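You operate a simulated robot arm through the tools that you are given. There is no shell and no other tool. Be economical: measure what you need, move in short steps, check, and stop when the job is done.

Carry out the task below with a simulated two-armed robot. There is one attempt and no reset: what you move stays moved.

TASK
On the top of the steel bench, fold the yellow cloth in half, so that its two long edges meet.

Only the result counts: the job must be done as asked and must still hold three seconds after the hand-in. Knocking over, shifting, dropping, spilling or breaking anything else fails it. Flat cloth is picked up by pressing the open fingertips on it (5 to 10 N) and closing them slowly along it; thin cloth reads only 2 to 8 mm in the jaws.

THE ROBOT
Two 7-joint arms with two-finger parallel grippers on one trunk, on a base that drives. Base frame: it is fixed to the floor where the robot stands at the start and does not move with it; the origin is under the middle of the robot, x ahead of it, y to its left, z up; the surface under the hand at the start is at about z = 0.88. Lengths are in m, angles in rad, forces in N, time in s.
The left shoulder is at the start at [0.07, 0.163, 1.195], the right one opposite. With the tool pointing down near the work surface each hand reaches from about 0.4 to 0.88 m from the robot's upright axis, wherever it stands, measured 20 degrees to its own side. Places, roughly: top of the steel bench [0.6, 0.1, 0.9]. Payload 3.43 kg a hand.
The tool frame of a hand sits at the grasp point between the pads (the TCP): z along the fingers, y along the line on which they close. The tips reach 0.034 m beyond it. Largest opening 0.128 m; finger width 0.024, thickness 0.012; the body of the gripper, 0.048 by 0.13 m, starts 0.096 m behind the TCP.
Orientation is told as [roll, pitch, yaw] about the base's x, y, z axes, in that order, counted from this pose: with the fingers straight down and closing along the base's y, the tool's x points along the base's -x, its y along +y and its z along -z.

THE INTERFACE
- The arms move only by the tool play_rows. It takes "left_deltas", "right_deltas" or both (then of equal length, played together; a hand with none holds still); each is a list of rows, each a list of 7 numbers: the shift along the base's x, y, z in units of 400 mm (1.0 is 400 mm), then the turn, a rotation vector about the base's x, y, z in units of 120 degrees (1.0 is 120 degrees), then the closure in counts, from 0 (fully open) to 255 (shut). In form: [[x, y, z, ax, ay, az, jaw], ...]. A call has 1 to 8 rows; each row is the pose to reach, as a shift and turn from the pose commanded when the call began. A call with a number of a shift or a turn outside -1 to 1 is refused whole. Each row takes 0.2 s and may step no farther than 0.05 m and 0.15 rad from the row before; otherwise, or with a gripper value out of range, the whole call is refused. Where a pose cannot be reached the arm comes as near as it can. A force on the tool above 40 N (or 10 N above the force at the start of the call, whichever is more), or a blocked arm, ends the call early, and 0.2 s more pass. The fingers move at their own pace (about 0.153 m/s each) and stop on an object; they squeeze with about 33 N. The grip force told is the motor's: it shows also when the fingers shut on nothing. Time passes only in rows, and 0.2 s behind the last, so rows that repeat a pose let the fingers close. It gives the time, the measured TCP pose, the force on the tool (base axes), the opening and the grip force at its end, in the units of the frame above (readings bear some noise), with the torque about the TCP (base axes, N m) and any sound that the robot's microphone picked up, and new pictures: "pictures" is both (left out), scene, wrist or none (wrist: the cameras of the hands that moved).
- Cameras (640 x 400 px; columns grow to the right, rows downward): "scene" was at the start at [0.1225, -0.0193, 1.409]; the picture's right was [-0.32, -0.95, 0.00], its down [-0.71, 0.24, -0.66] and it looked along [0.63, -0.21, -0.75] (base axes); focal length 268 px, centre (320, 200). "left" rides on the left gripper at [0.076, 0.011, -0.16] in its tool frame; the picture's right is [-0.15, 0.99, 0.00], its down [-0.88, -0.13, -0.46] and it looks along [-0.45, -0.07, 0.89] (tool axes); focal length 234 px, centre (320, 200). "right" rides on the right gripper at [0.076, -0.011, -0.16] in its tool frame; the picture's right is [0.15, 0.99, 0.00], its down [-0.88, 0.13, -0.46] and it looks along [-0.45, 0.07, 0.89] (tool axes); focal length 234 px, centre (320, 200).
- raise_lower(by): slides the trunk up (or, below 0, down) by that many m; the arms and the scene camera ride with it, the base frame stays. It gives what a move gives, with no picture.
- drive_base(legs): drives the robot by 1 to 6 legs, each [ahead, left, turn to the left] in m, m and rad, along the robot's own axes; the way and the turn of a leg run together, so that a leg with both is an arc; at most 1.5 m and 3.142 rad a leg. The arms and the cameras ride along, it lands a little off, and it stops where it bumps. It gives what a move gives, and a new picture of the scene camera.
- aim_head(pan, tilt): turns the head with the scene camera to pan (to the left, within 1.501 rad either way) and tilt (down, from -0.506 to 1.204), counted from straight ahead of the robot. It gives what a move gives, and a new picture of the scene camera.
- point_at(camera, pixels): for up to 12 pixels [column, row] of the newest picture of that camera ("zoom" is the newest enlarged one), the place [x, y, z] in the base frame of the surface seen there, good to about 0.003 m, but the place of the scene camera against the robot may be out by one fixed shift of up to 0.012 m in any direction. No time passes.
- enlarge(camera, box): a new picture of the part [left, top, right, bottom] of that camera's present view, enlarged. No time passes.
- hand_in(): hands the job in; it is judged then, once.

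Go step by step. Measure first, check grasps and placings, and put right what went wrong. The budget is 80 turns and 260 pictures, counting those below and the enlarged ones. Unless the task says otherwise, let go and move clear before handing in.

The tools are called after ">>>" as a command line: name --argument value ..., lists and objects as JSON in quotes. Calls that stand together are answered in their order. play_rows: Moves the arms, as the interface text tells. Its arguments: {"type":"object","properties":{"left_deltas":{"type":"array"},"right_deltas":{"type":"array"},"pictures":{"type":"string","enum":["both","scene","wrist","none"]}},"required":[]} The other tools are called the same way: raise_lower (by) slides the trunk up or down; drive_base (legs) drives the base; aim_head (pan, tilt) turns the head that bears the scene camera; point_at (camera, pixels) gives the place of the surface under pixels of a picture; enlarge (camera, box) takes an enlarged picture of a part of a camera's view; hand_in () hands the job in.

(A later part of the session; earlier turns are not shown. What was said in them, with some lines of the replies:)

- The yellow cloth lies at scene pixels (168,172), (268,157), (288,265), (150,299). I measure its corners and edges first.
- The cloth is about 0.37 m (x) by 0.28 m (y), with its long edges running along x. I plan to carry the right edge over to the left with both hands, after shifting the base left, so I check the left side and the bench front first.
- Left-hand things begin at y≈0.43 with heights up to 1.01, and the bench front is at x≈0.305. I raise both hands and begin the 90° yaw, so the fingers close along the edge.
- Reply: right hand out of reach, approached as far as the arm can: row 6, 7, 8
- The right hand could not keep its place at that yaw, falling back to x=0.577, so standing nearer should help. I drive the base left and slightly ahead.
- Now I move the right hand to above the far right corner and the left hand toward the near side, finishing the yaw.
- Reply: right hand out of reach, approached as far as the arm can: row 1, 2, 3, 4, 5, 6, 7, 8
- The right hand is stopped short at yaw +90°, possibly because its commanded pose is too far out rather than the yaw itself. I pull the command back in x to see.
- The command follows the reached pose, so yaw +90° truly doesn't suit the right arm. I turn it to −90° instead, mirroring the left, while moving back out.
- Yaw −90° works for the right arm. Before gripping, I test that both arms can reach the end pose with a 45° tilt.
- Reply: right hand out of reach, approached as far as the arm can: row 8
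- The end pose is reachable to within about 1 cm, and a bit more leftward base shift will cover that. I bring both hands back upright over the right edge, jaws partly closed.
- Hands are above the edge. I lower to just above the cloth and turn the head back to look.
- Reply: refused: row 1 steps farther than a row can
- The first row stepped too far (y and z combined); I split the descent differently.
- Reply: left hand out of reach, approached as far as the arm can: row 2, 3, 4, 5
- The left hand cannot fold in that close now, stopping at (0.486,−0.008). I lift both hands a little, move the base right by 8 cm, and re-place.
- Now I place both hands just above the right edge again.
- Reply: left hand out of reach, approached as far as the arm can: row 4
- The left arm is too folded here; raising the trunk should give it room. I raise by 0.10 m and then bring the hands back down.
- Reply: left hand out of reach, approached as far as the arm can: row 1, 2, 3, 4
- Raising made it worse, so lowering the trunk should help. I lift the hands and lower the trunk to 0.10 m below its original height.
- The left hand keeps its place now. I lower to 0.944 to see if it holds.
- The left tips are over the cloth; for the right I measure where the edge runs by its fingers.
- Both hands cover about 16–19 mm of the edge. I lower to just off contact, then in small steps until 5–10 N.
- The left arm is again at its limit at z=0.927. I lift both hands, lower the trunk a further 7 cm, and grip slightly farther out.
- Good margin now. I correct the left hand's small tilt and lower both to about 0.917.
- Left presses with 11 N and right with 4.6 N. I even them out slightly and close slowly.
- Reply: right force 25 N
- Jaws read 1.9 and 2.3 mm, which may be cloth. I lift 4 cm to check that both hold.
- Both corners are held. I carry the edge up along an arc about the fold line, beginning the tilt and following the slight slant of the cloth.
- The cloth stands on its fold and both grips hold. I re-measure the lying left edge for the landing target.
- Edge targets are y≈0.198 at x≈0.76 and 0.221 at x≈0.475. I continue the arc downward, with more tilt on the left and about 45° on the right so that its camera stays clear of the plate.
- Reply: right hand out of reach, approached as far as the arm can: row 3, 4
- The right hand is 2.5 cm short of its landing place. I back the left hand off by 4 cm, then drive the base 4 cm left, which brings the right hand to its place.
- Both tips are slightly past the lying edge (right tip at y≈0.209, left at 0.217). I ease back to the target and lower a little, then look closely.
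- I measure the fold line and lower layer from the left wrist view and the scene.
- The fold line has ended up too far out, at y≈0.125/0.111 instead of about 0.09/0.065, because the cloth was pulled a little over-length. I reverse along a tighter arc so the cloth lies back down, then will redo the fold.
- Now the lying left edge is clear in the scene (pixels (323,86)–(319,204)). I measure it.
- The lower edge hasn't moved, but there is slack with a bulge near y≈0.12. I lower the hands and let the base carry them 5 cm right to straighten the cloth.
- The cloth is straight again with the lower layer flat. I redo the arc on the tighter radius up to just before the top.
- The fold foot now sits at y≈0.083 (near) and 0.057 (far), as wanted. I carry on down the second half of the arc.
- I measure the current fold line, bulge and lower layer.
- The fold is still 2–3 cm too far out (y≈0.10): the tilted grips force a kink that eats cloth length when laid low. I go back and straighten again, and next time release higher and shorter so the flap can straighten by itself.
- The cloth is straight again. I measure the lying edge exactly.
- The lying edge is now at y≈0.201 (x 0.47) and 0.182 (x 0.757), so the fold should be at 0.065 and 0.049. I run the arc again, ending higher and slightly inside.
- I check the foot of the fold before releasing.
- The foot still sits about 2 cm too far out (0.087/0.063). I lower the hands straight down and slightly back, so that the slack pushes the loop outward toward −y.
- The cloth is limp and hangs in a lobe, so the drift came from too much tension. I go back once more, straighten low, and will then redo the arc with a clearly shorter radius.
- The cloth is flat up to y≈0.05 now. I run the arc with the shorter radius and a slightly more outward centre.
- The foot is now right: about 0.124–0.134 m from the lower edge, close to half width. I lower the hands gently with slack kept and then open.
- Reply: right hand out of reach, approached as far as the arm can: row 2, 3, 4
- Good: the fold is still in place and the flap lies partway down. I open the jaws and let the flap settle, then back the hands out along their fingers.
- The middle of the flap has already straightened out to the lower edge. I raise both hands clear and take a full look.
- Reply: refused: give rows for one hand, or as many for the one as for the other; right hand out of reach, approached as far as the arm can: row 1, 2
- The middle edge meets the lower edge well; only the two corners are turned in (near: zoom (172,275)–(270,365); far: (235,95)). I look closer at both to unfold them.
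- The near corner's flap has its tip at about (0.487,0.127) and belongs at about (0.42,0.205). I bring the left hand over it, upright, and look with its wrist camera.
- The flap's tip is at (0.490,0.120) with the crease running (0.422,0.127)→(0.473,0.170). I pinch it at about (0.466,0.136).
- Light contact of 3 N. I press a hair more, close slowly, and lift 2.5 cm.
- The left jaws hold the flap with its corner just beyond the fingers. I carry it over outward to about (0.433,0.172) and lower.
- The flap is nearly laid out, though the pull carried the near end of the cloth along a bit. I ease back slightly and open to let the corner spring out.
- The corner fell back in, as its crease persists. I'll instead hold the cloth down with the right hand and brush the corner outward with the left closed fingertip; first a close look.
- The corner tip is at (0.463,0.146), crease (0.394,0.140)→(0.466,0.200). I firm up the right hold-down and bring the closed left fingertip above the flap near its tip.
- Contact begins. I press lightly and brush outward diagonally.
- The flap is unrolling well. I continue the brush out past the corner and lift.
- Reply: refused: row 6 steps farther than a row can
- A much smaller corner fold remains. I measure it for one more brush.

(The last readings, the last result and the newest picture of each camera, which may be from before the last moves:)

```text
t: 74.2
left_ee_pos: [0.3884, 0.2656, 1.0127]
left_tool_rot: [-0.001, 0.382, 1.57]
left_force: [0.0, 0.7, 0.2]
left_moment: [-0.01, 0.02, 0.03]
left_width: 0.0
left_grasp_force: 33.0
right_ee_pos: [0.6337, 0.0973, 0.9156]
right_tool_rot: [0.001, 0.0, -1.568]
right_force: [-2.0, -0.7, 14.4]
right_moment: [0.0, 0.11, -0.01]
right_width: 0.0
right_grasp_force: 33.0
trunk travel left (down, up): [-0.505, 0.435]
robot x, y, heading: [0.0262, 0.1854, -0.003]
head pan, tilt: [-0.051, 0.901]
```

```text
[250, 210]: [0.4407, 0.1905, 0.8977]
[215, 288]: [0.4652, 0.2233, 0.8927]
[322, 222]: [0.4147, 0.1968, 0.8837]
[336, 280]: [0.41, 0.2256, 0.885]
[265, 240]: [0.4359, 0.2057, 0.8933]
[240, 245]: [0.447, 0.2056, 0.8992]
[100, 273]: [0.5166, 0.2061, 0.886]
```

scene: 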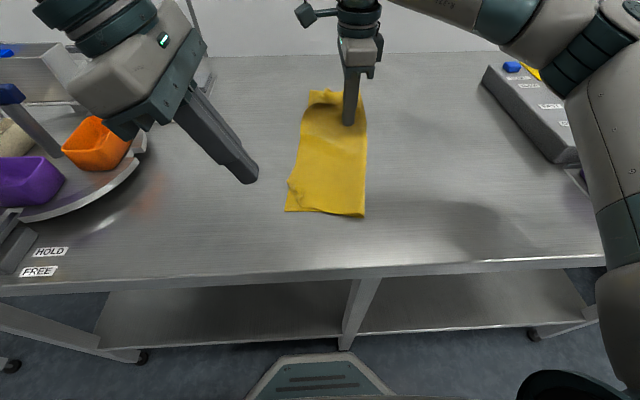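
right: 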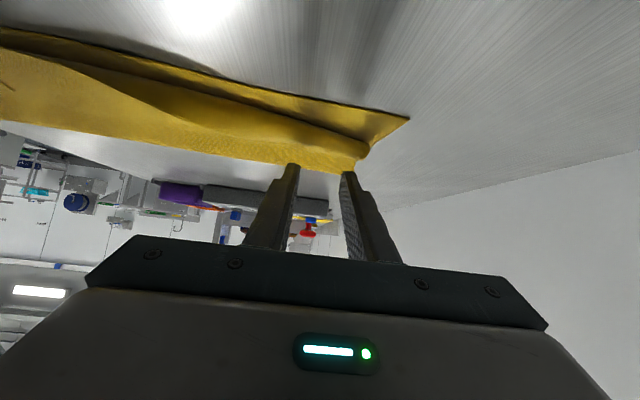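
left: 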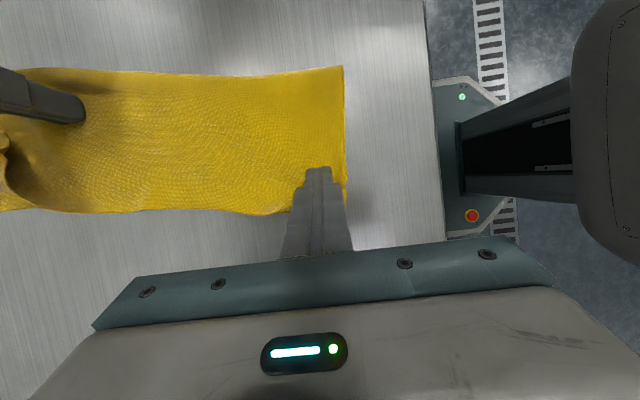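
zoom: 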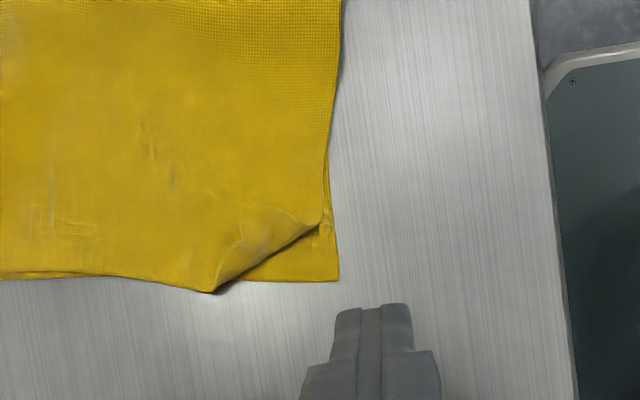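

I land the fingertip on the flap and brush outward again.

>>> play_rows --left_deltas '[[0.06, -0.08, -0.02, 0, 0, 0, 255], [0.11, -0.14, -0.05, 0, 0, 0, 255], [0.1365, -0.17, -0.13, 0, 0, 0, 255], [0.1365, -0.17, -0.22, 0, 0, 0, 255], [0.1365, -0.17, -0.2395, 0, 0, 0, 255], [0.118, -0.135, -0.2395, 0, 0, 0, 255], [0.1, -0.1, -0.2395, 0, 0, 0, 255], [0.08, -0.065, -0.2395, 0, 0, 0, 255]]' --pictures "none"

>>> play_rows --left_deltas '[[-0.018, 0.035, 0, 0, 0, 0, 255], [-0.036, 0.065, 0, 0, 0, 0, 255], [-0.04, 0.09, 0.01, 0, 0, 0, 255], [-0.04, 0.1, 0.06, 0, 0, 0, 255], [-0.04, 0.1, 0.16, 0, 0, 0, 255], [-0.04, 0.1, 0.26, 0, 0, 0, 255]]' --pictures "scene"

>>> enlarge --camera "scene" --box '[270, 60, 430, 230]'

>>> enlarge --camera "left" --box '[200, 40, 400, 200]'

```text
t: 76.0
left_ee_pos: [0.4223, 0.2401, 0.919]
left_tool_rot: [-0.002, 0.384, 1.567]
left_force: [2.7, -2.2, 3.6]
left_moment: [-0.14, -0.1, -0.01]
left_width: 0.0
left_grasp_force: 33.1
right_ee_pos: [0.6334, 0.0956, 0.9156]
right_tool_rot: [0.0, -0.001, -1.566]
right_force: [-1.5, 2.1, 15.8]
right_moment: [0.05, 0.05, -0.03]
right_width: 0.0
right_grasp_force: 33.2
trunk travel left (down, up): [-0.505, 0.435]
robot x, y, heading: [0.0311, 0.1871, 0.001]
head pan, tilt: [-0.051, 0.901]
```

```text
t: 77.4
left_ee_pos: [0.4046, 0.2806, 1.0223]
left_tool_rot: [-0.002, 0.385, 1.568]
left_force: [-0.3, -0.4, 0.4]
left_moment: [0.0, 0.01, 0.01]
left_width: 0.0001
left_grasp_force: 32.7
right_ee_pos: [0.6337, 0.0969, 0.9156]
right_tool_rot: [0.001, -0.001, -1.564]
right_force: [-0.6, 0.1, 15.6]
right_moment: [0.01, 0.02, -0.02]
right_width: 0.0
right_grasp_force: 33.1
trunk travel left (down, up): [-0.505, 0.435]
robot x, y, heading: [0.0318, 0.1856, -0.004]
head pan, tilt: [-0.051, 0.901]
```

scene: 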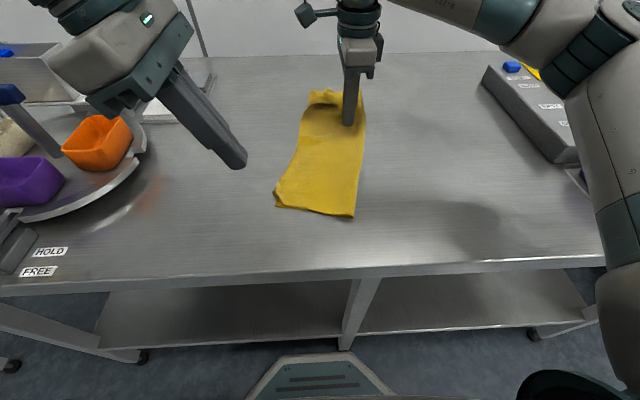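

```text
2.35 times, centred on (350, 145) of scene
```

zoom: 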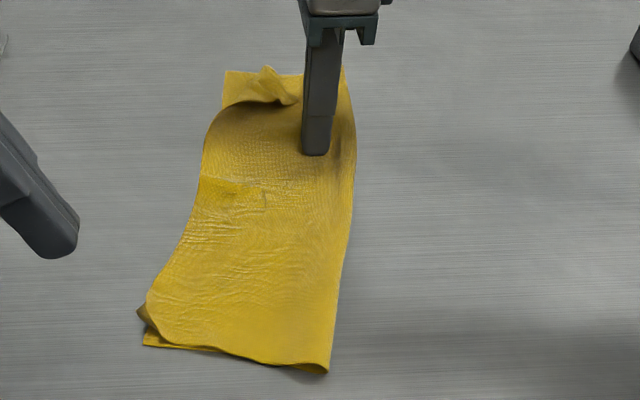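

```text
2.50 times, centred on (300, 120) of left
```

zoom: 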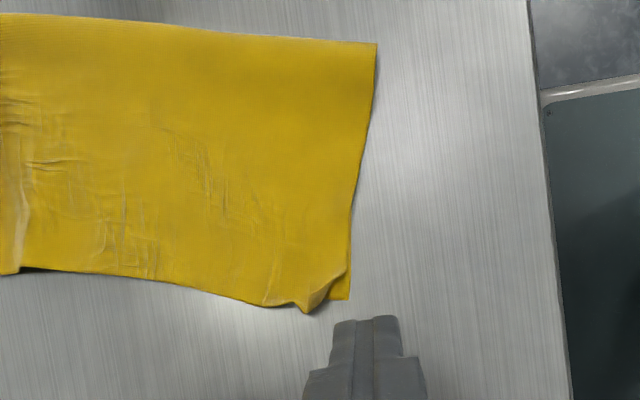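

The near corner is now nearly out (about 1 cm left). I swap roles: left holds the middle down, right lifts off so I can look at the far corner.

>>> play_rows --left_deltas '[[0.088, -0.08, 0, 0, 0, 0, 255], [0.176, -0.16, 0, 0, 0, 0, 255], [0.264, -0.24, 0, 0, 0, 0, 255], [0.352, -0.32, 0, 0, 0, 0, 255], [0.352, -0.32, -0.1, 0, 0, 0, 255], [0.352, -0.32, -0.2, 0, 0, 0, 255], [0.352, -0.32, -0.262, 0, 0, 0, 255]]' --right_deltas '[[0, 0, 0.08, 0, 0, 0, 255], [0, 0, 0.16, 0, 0, 0, 255], [0.05, -0.05, 0.24, 0, 0, 0, 255], [0.1, -0.1, 0.28, 0, 0, 0, 255], [0.15, -0.12, 0.28, 0, 0, 0, 255], [0.2, -0.12, 0.28, 0, 0, 0, 255], [0.2, -0.12, 0.28, 0, 0, 0, 255]]' --pictures "both"

>>> enlarge --camera "scene" --box '[280, 70, 380, 130]'

```text
t: 79.0
left_ee_pos: [0.5474, 0.1495, 0.9186]
left_tool_rot: [-0.003, 0.384, 1.567]
left_force: [1.2, 0.1, 4.5]
left_moment: [-0.09, -0.03, -0.01]
left_width: 0.0001
left_grasp_force: 32.9
right_ee_pos: [0.7137, 0.0483, 1.0273]
right_tool_rot: [-0.001, -0.002, -1.566]
right_force: [0.1, 0.2, 0.9]
right_moment: [-0.04, -0.04, 0.0]
right_width: 0.0001
right_grasp_force: 33.0
trunk travel left (down, up): [-0.505, 0.435]
robot x, y, heading: [0.0286, 0.1862, 0.003]
head pan, tilt: [-0.051, 0.901]
```

scene: 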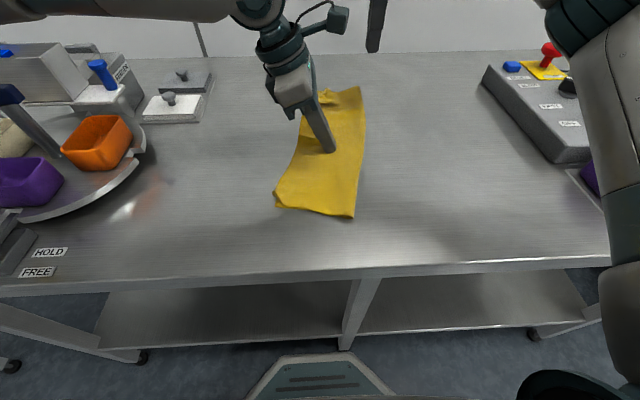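
right: 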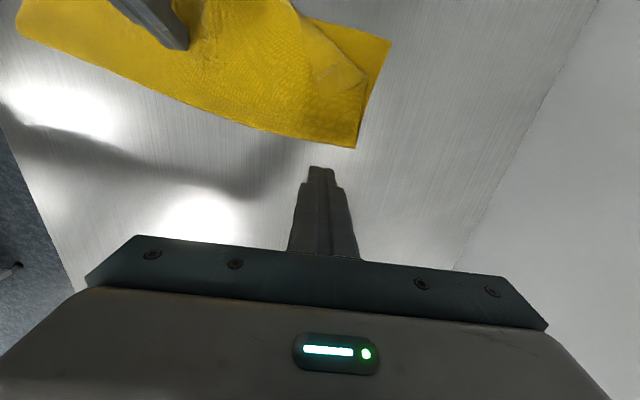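
left: 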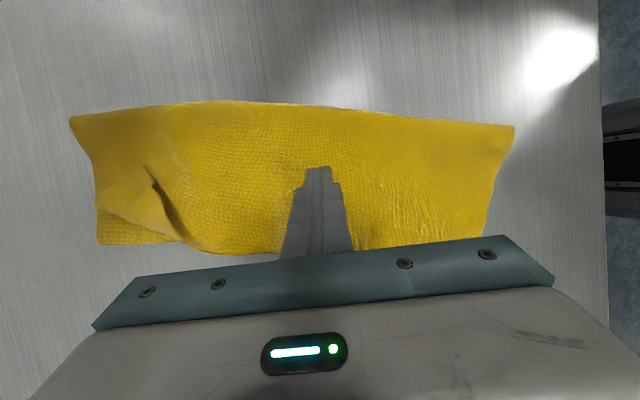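

```text
6.40 times, centred on (330, 100) of scene
```

zoom: 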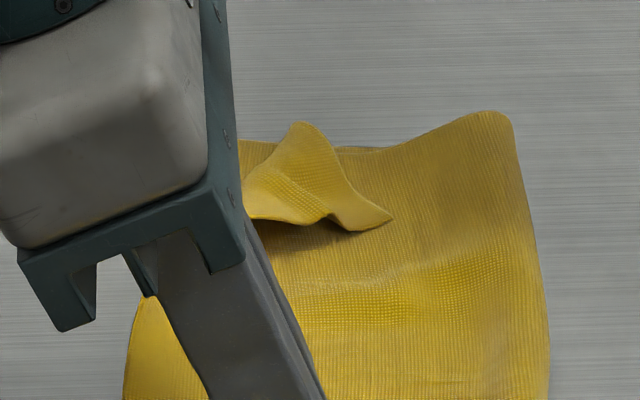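

>>> enlarge --camera "right" --box '[240, 0, 420, 160]'

>>> point_at --camera "right" --pixels '[[367, 77], [390, 42], [356, 147], [330, 60], [345, 85], [302, 15], [335, 30], [315, 80], [355, 55]]'

>>> point_at --camera "left" --pixels '[[98, 242], [72, 118], [155, 175], [205, 248], [120, 205], [185, 240]]'

```text
2.50 times, centred on (330, 80) of right
```

zoom: 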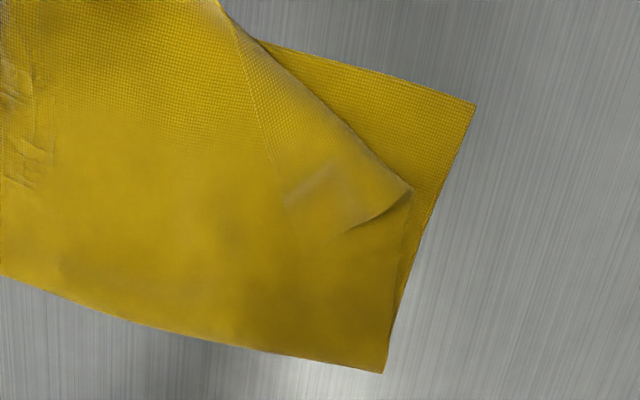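

```text
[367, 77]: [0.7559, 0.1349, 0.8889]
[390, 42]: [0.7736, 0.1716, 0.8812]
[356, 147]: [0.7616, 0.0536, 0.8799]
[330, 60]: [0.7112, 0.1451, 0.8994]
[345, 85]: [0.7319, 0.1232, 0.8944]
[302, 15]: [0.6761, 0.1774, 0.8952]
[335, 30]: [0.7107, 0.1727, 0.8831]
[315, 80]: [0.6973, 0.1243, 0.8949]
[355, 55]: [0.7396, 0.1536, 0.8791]
```

```text
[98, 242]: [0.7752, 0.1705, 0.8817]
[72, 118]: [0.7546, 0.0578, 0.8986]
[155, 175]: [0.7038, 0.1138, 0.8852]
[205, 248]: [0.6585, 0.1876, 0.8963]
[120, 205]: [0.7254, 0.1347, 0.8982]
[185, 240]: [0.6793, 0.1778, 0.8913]
```

The far flap's tip is at about (0.71,0.115), crease (0.665,0.185)→(0.756,0.135), and belongs at (0.775,0.171). I brush it outward with the right closed fingertip while the left holds.

>>> play_rows --right_deltas '[[0, 0.09, -0.06, -0.05, 0, 0, 255], [-0.01, 0.18, -0.1, -0.095, 0, 0, 255], [-0.01, 0.18, -0.2, -0.095, 0, 0, 255], [-0.01, 0.18, -0.2735, -0.095, 0, 0, 255], [0.011, 0.208, -0.2735, -0.095, 0, 0, 255], [0.032, 0.236, -0.2735, -0.095, 0, 0, 255], [0.053, 0.264, -0.2735, -0.095, 0, 0, 255], [0.074, 0.292, -0.2735, -0.095, 0, 0, 255]]' --pictures "wrist"

>>> enlarge --camera "right" --box '[200, 40, 440, 220]'

```text
t: 80.8
left_ee_pos: [0.5473, 0.1508, 0.9175]
left_tool_rot: [-0.004, 0.384, 1.567]
left_force: [2.0, 0.1, 11.5]
left_moment: [-0.08, -0.06, 0.02]
left_width: 0.0
left_grasp_force: 32.6
right_ee_pos: [0.7436, 0.1659, 0.9182]
right_tool_rot: [-0.002, -0.2, -1.565]
right_force: [-0.8, -0.6, 2.5]
right_moment: [0.01, 0.02, 0.03]
right_width: 0.0001
right_grasp_force: 33.3
trunk travel left (down, up): [-0.505, 0.435]
robot x, y, heading: [0.0287, 0.182, -0.003]
head pan, tilt: [-0.051, 0.901]
```

right: 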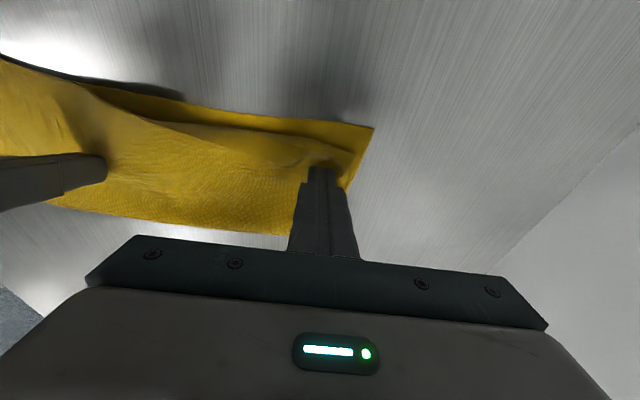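

```text
2.22 times, centred on (320, 130) of right
```

zoom: 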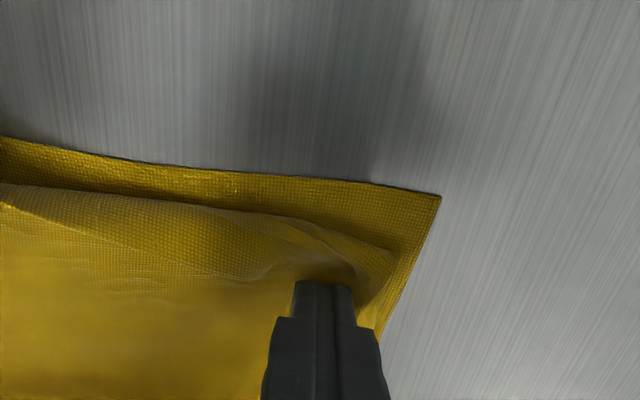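

The flap is following. I continue outward past the lower edge and lift.

>>> play_rows --right_deltas '[[0.014, 0.03, -0.001, 0, 0, 0, 255], [0.028, 0.06, -0.001, 0, 0, 0, 255], [0.04, 0.09, -0.001, 0, 0, 0, 255], [0.045, 0.12, 0, 0, 0, 0, 255], [0.045, 0.135, 0.03, 0, 0, 0, 255], [0.03, 0.12, 0.12, 0, 0, 0, 255], [0.0, 0.05, 0.2, 0, 0, 0, 255]]' --pictures "both"

>>> enlarge --camera "right" --box '[200, 40, 440, 220]'

```text
t: 82.4
left_ee_pos: [0.5474, 0.1489, 0.9173]
left_tool_rot: [-0.003, 0.382, 1.566]
left_force: [0.3, -0.7, 12.0]
left_moment: [-0.03, -0.01, 0.0]
left_width: 0.0
left_grasp_force: 32.7
right_ee_pos: [0.7421, 0.1846, 1.0007]
right_tool_rot: [0.001, -0.196, -1.565]
right_force: [0.7, 0.1, 0.4]
right_moment: [0.01, -0.02, 0.0]
right_width: 0.0
right_grasp_force: 33.1
trunk travel left (down, up): [-0.505, 0.435]
robot x, y, heading: [0.0314, 0.1883, 0.0]
head pan, tilt: [-0.051, 0.901]
```

scene: 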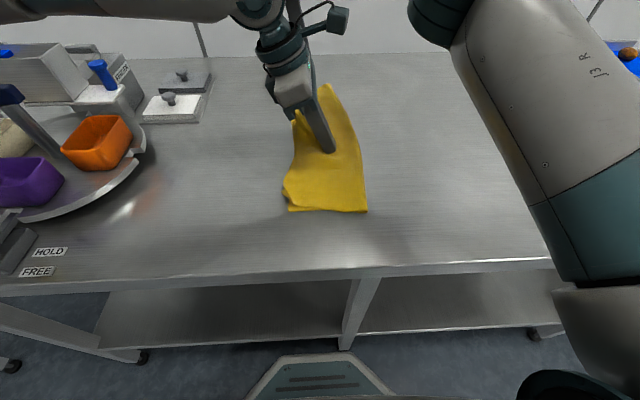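
right: 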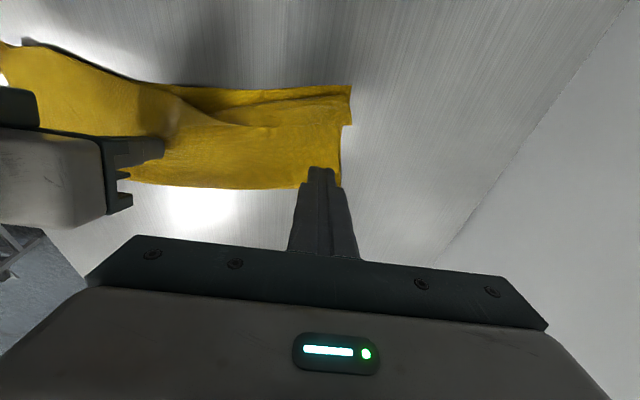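

```text
2.22 times, centred on (320, 130) of right
```

zoom: 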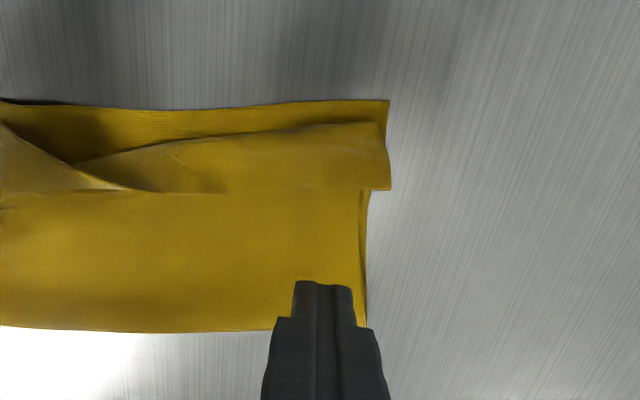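

The far strip still folds in by about 2.5 cm, now parallel to the edge. I measure it and brush once more straight outward.

>>> point_at --camera "zoom" --pixels '[[385, 188], [383, 128], [385, 104], [250, 190], [250, 133], [250, 106], [120, 188], [70, 165], [365, 320]]'

```text
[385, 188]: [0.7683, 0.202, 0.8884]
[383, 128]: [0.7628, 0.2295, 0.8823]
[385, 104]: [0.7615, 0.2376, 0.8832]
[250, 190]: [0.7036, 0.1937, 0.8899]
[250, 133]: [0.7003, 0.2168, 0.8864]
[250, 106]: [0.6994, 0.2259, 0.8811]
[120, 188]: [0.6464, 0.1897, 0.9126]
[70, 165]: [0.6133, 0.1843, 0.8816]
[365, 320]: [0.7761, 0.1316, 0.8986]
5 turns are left
```

Few turns are left: one last brush of the far strip straight outward, then retreat and hand in.

>>> play_rows --right_deltas '[[0, 0.046, -0.1, 0, 0, 0, 255], [0, 0.046, -0.195, 0, 0, 0, 255], [0, 0.046, -0.2085, 0, 0, 0, 255], [0, 0.078, -0.2085, 0, 0, 0, 255], [0, 0.11, -0.2085, 0, 0, 0, 255], [0, 0.142, -0.2085, 0, 0, 0, 255], [0, 0.17, -0.195, 0, 0, 0, 255], [0, 0.17, -0.1, 0, 0, 0, 255]]' --pictures "wrist"

```text
t: 83.9
left_ee_pos: [0.5477, 0.1531, 0.918]
left_tool_rot: [-0.004, 0.382, 1.565]
left_force: [-4.9, 5.9, 7.6]
left_moment: [-1.0, -0.95, -0.17]
left_width: 0.0001
left_grasp_force: 32.6
right_ee_pos: [0.7448, 0.2381, 0.9174]
right_tool_rot: [0.001, -0.197, -1.577]
right_force: [-3.0, -0.6, 13.8]
right_moment: [0.09, 0.08, 0.01]
right_width: 0.0001
right_grasp_force: 32.7
trunk travel left (down, up): [-0.505, 0.435]
robot x, y, heading: [0.0316, 0.1847, 0.001]
head pan, tilt: [-0.051, 0.901]
stopped in row 7 (left hand): the force on the tool passed its limit at 64 N (the readings are from after the stop); the commanded pose is now the measured one
4 turns are left
```

right: 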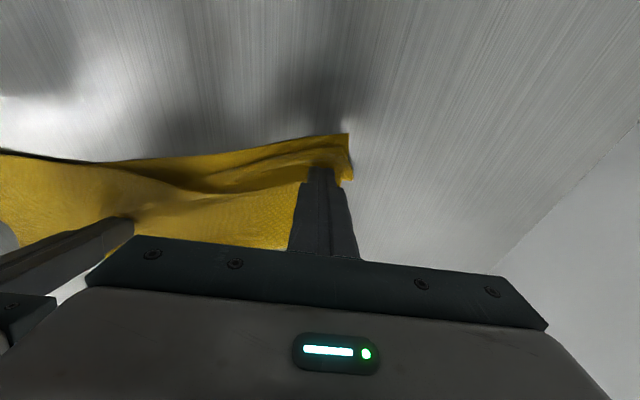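

The hands touched, stopping the brush. I draw the left hand away while the right finishes the stroke and lifts.

>>> play_rows --left_deltas '[[-0.02, 0.02, 0.02, 0, 0, 0, 255], [-0.08, 0.04, 0.06, 0, 0, 0, 255], [-0.15, 0.06, 0.12, 0, 0, 0, 255], [-0.2, 0.1, 0.2, 0, 0, 0, 255], [-0.2, 0.16, 0.28, 0, 0, 0, 255], [-0.2, 0.22, 0.36, 0, 0, 0, 255], [-0.2, 0.28, 0.42, 0, 0, 0, 255], [-0.2, 0.28, 0.42, 0, 0, 0, 255]]' --right_deltas '[[0, 0, 0.003, 0, 0, 0, 255], [0.005, 0.025, 0.003, 0, 0, 0, 255], [0.01, 0.055, 0.003, 0, 0, 0, 255], [0.01, 0.085, 0.003, 0, 0, 0, 255], [0.01, 0.1, 0.03, 0, 0, 0, 255], [0, 0.08, 0.13, 0, 0, 0, 255], [0, 0, 0.2, 0, 0, 0, 255], [0, -0.08, 0.26, 0, 0, 0, 255]]' --pictures "both"

```text
t: 85.7
left_ee_pos: [0.4665, 0.2655, 1.0846]
left_tool_rot: [-0.001, 0.38, 1.568]
left_force: [-0.1, 0.3, -0.3]
left_moment: [0.02, -0.01, -0.01]
left_width: 0.0
left_grasp_force: 32.9
right_ee_pos: [0.7444, 0.2069, 1.0205]
right_tool_rot: [-0.001, -0.193, -1.575]
right_force: [-0.4, 0.2, 0.3]
right_moment: [0.06, -0.02, 0.04]
right_width: 0.0
right_grasp_force: 33.1
trunk travel left (down, up): [-0.505, 0.435]
robot x, y, heading: [0.0256, 0.184, -0.005]
head pan, tilt: [-0.051, 0.901]
3 turns are left
```

scene: 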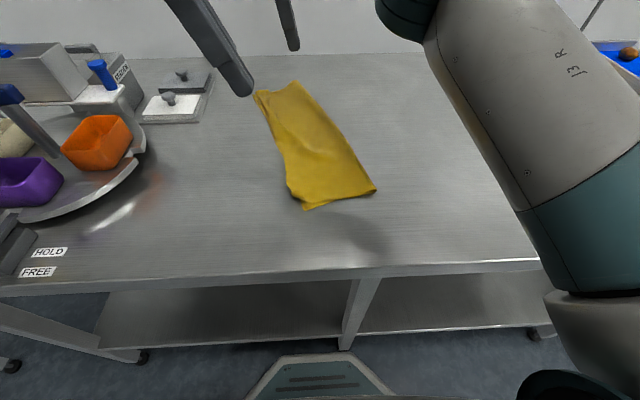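
right: 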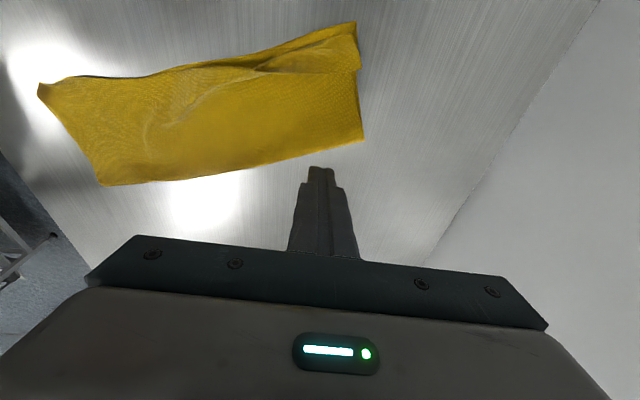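
left: 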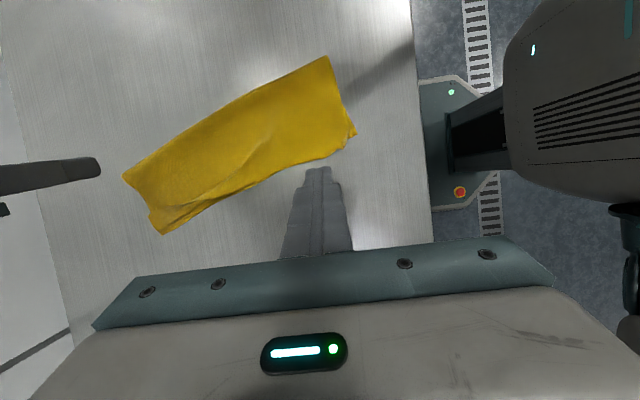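

The cloth has turned a little as a whole but lies folded lengthwise, with hands clear. I take one close look at the edges before deciding.

>>> enlarge --camera "scene" --box '[245, 70, 385, 220]'

```text
2.67 times, centred on (315, 145) of scene
2 turns are left
```

zoom: 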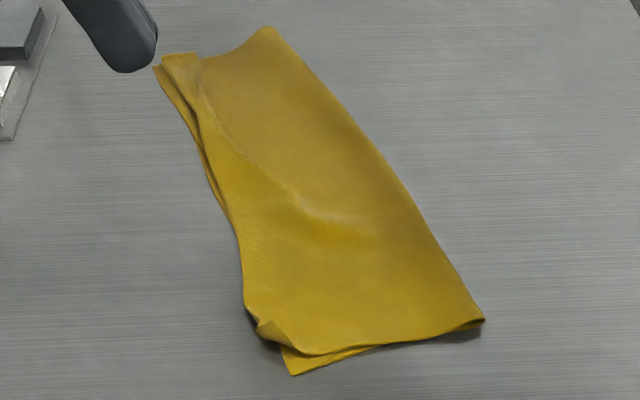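

The long edges now run together along their length, with a small turned-in strip left at the far corner and about 1 cm at the near one. Both hands are clear, and I don't have enough turns to measure and correct again, so I hand in now.

>>> hand_in

```text
The job is handed in.
```

I folded the yellow cloth in half lengthwise on the steel bench, and its long edges meet along most of their length, but both corners of the upper edge are still slightly turned in. About 1 cm is turned in at the near corner and about 1.5–2 cm at the far corner, judged by eye from the last picture. I ran out of turns to brush them flat.

Smoothing the corners also rotated the whole cloth a little on the bench. The hands bumped each other once, with a brief force of 64 N on the left one. I saw nothing else on the bench moved or knocked over, and both hands were clear of the cloth when I handed in.
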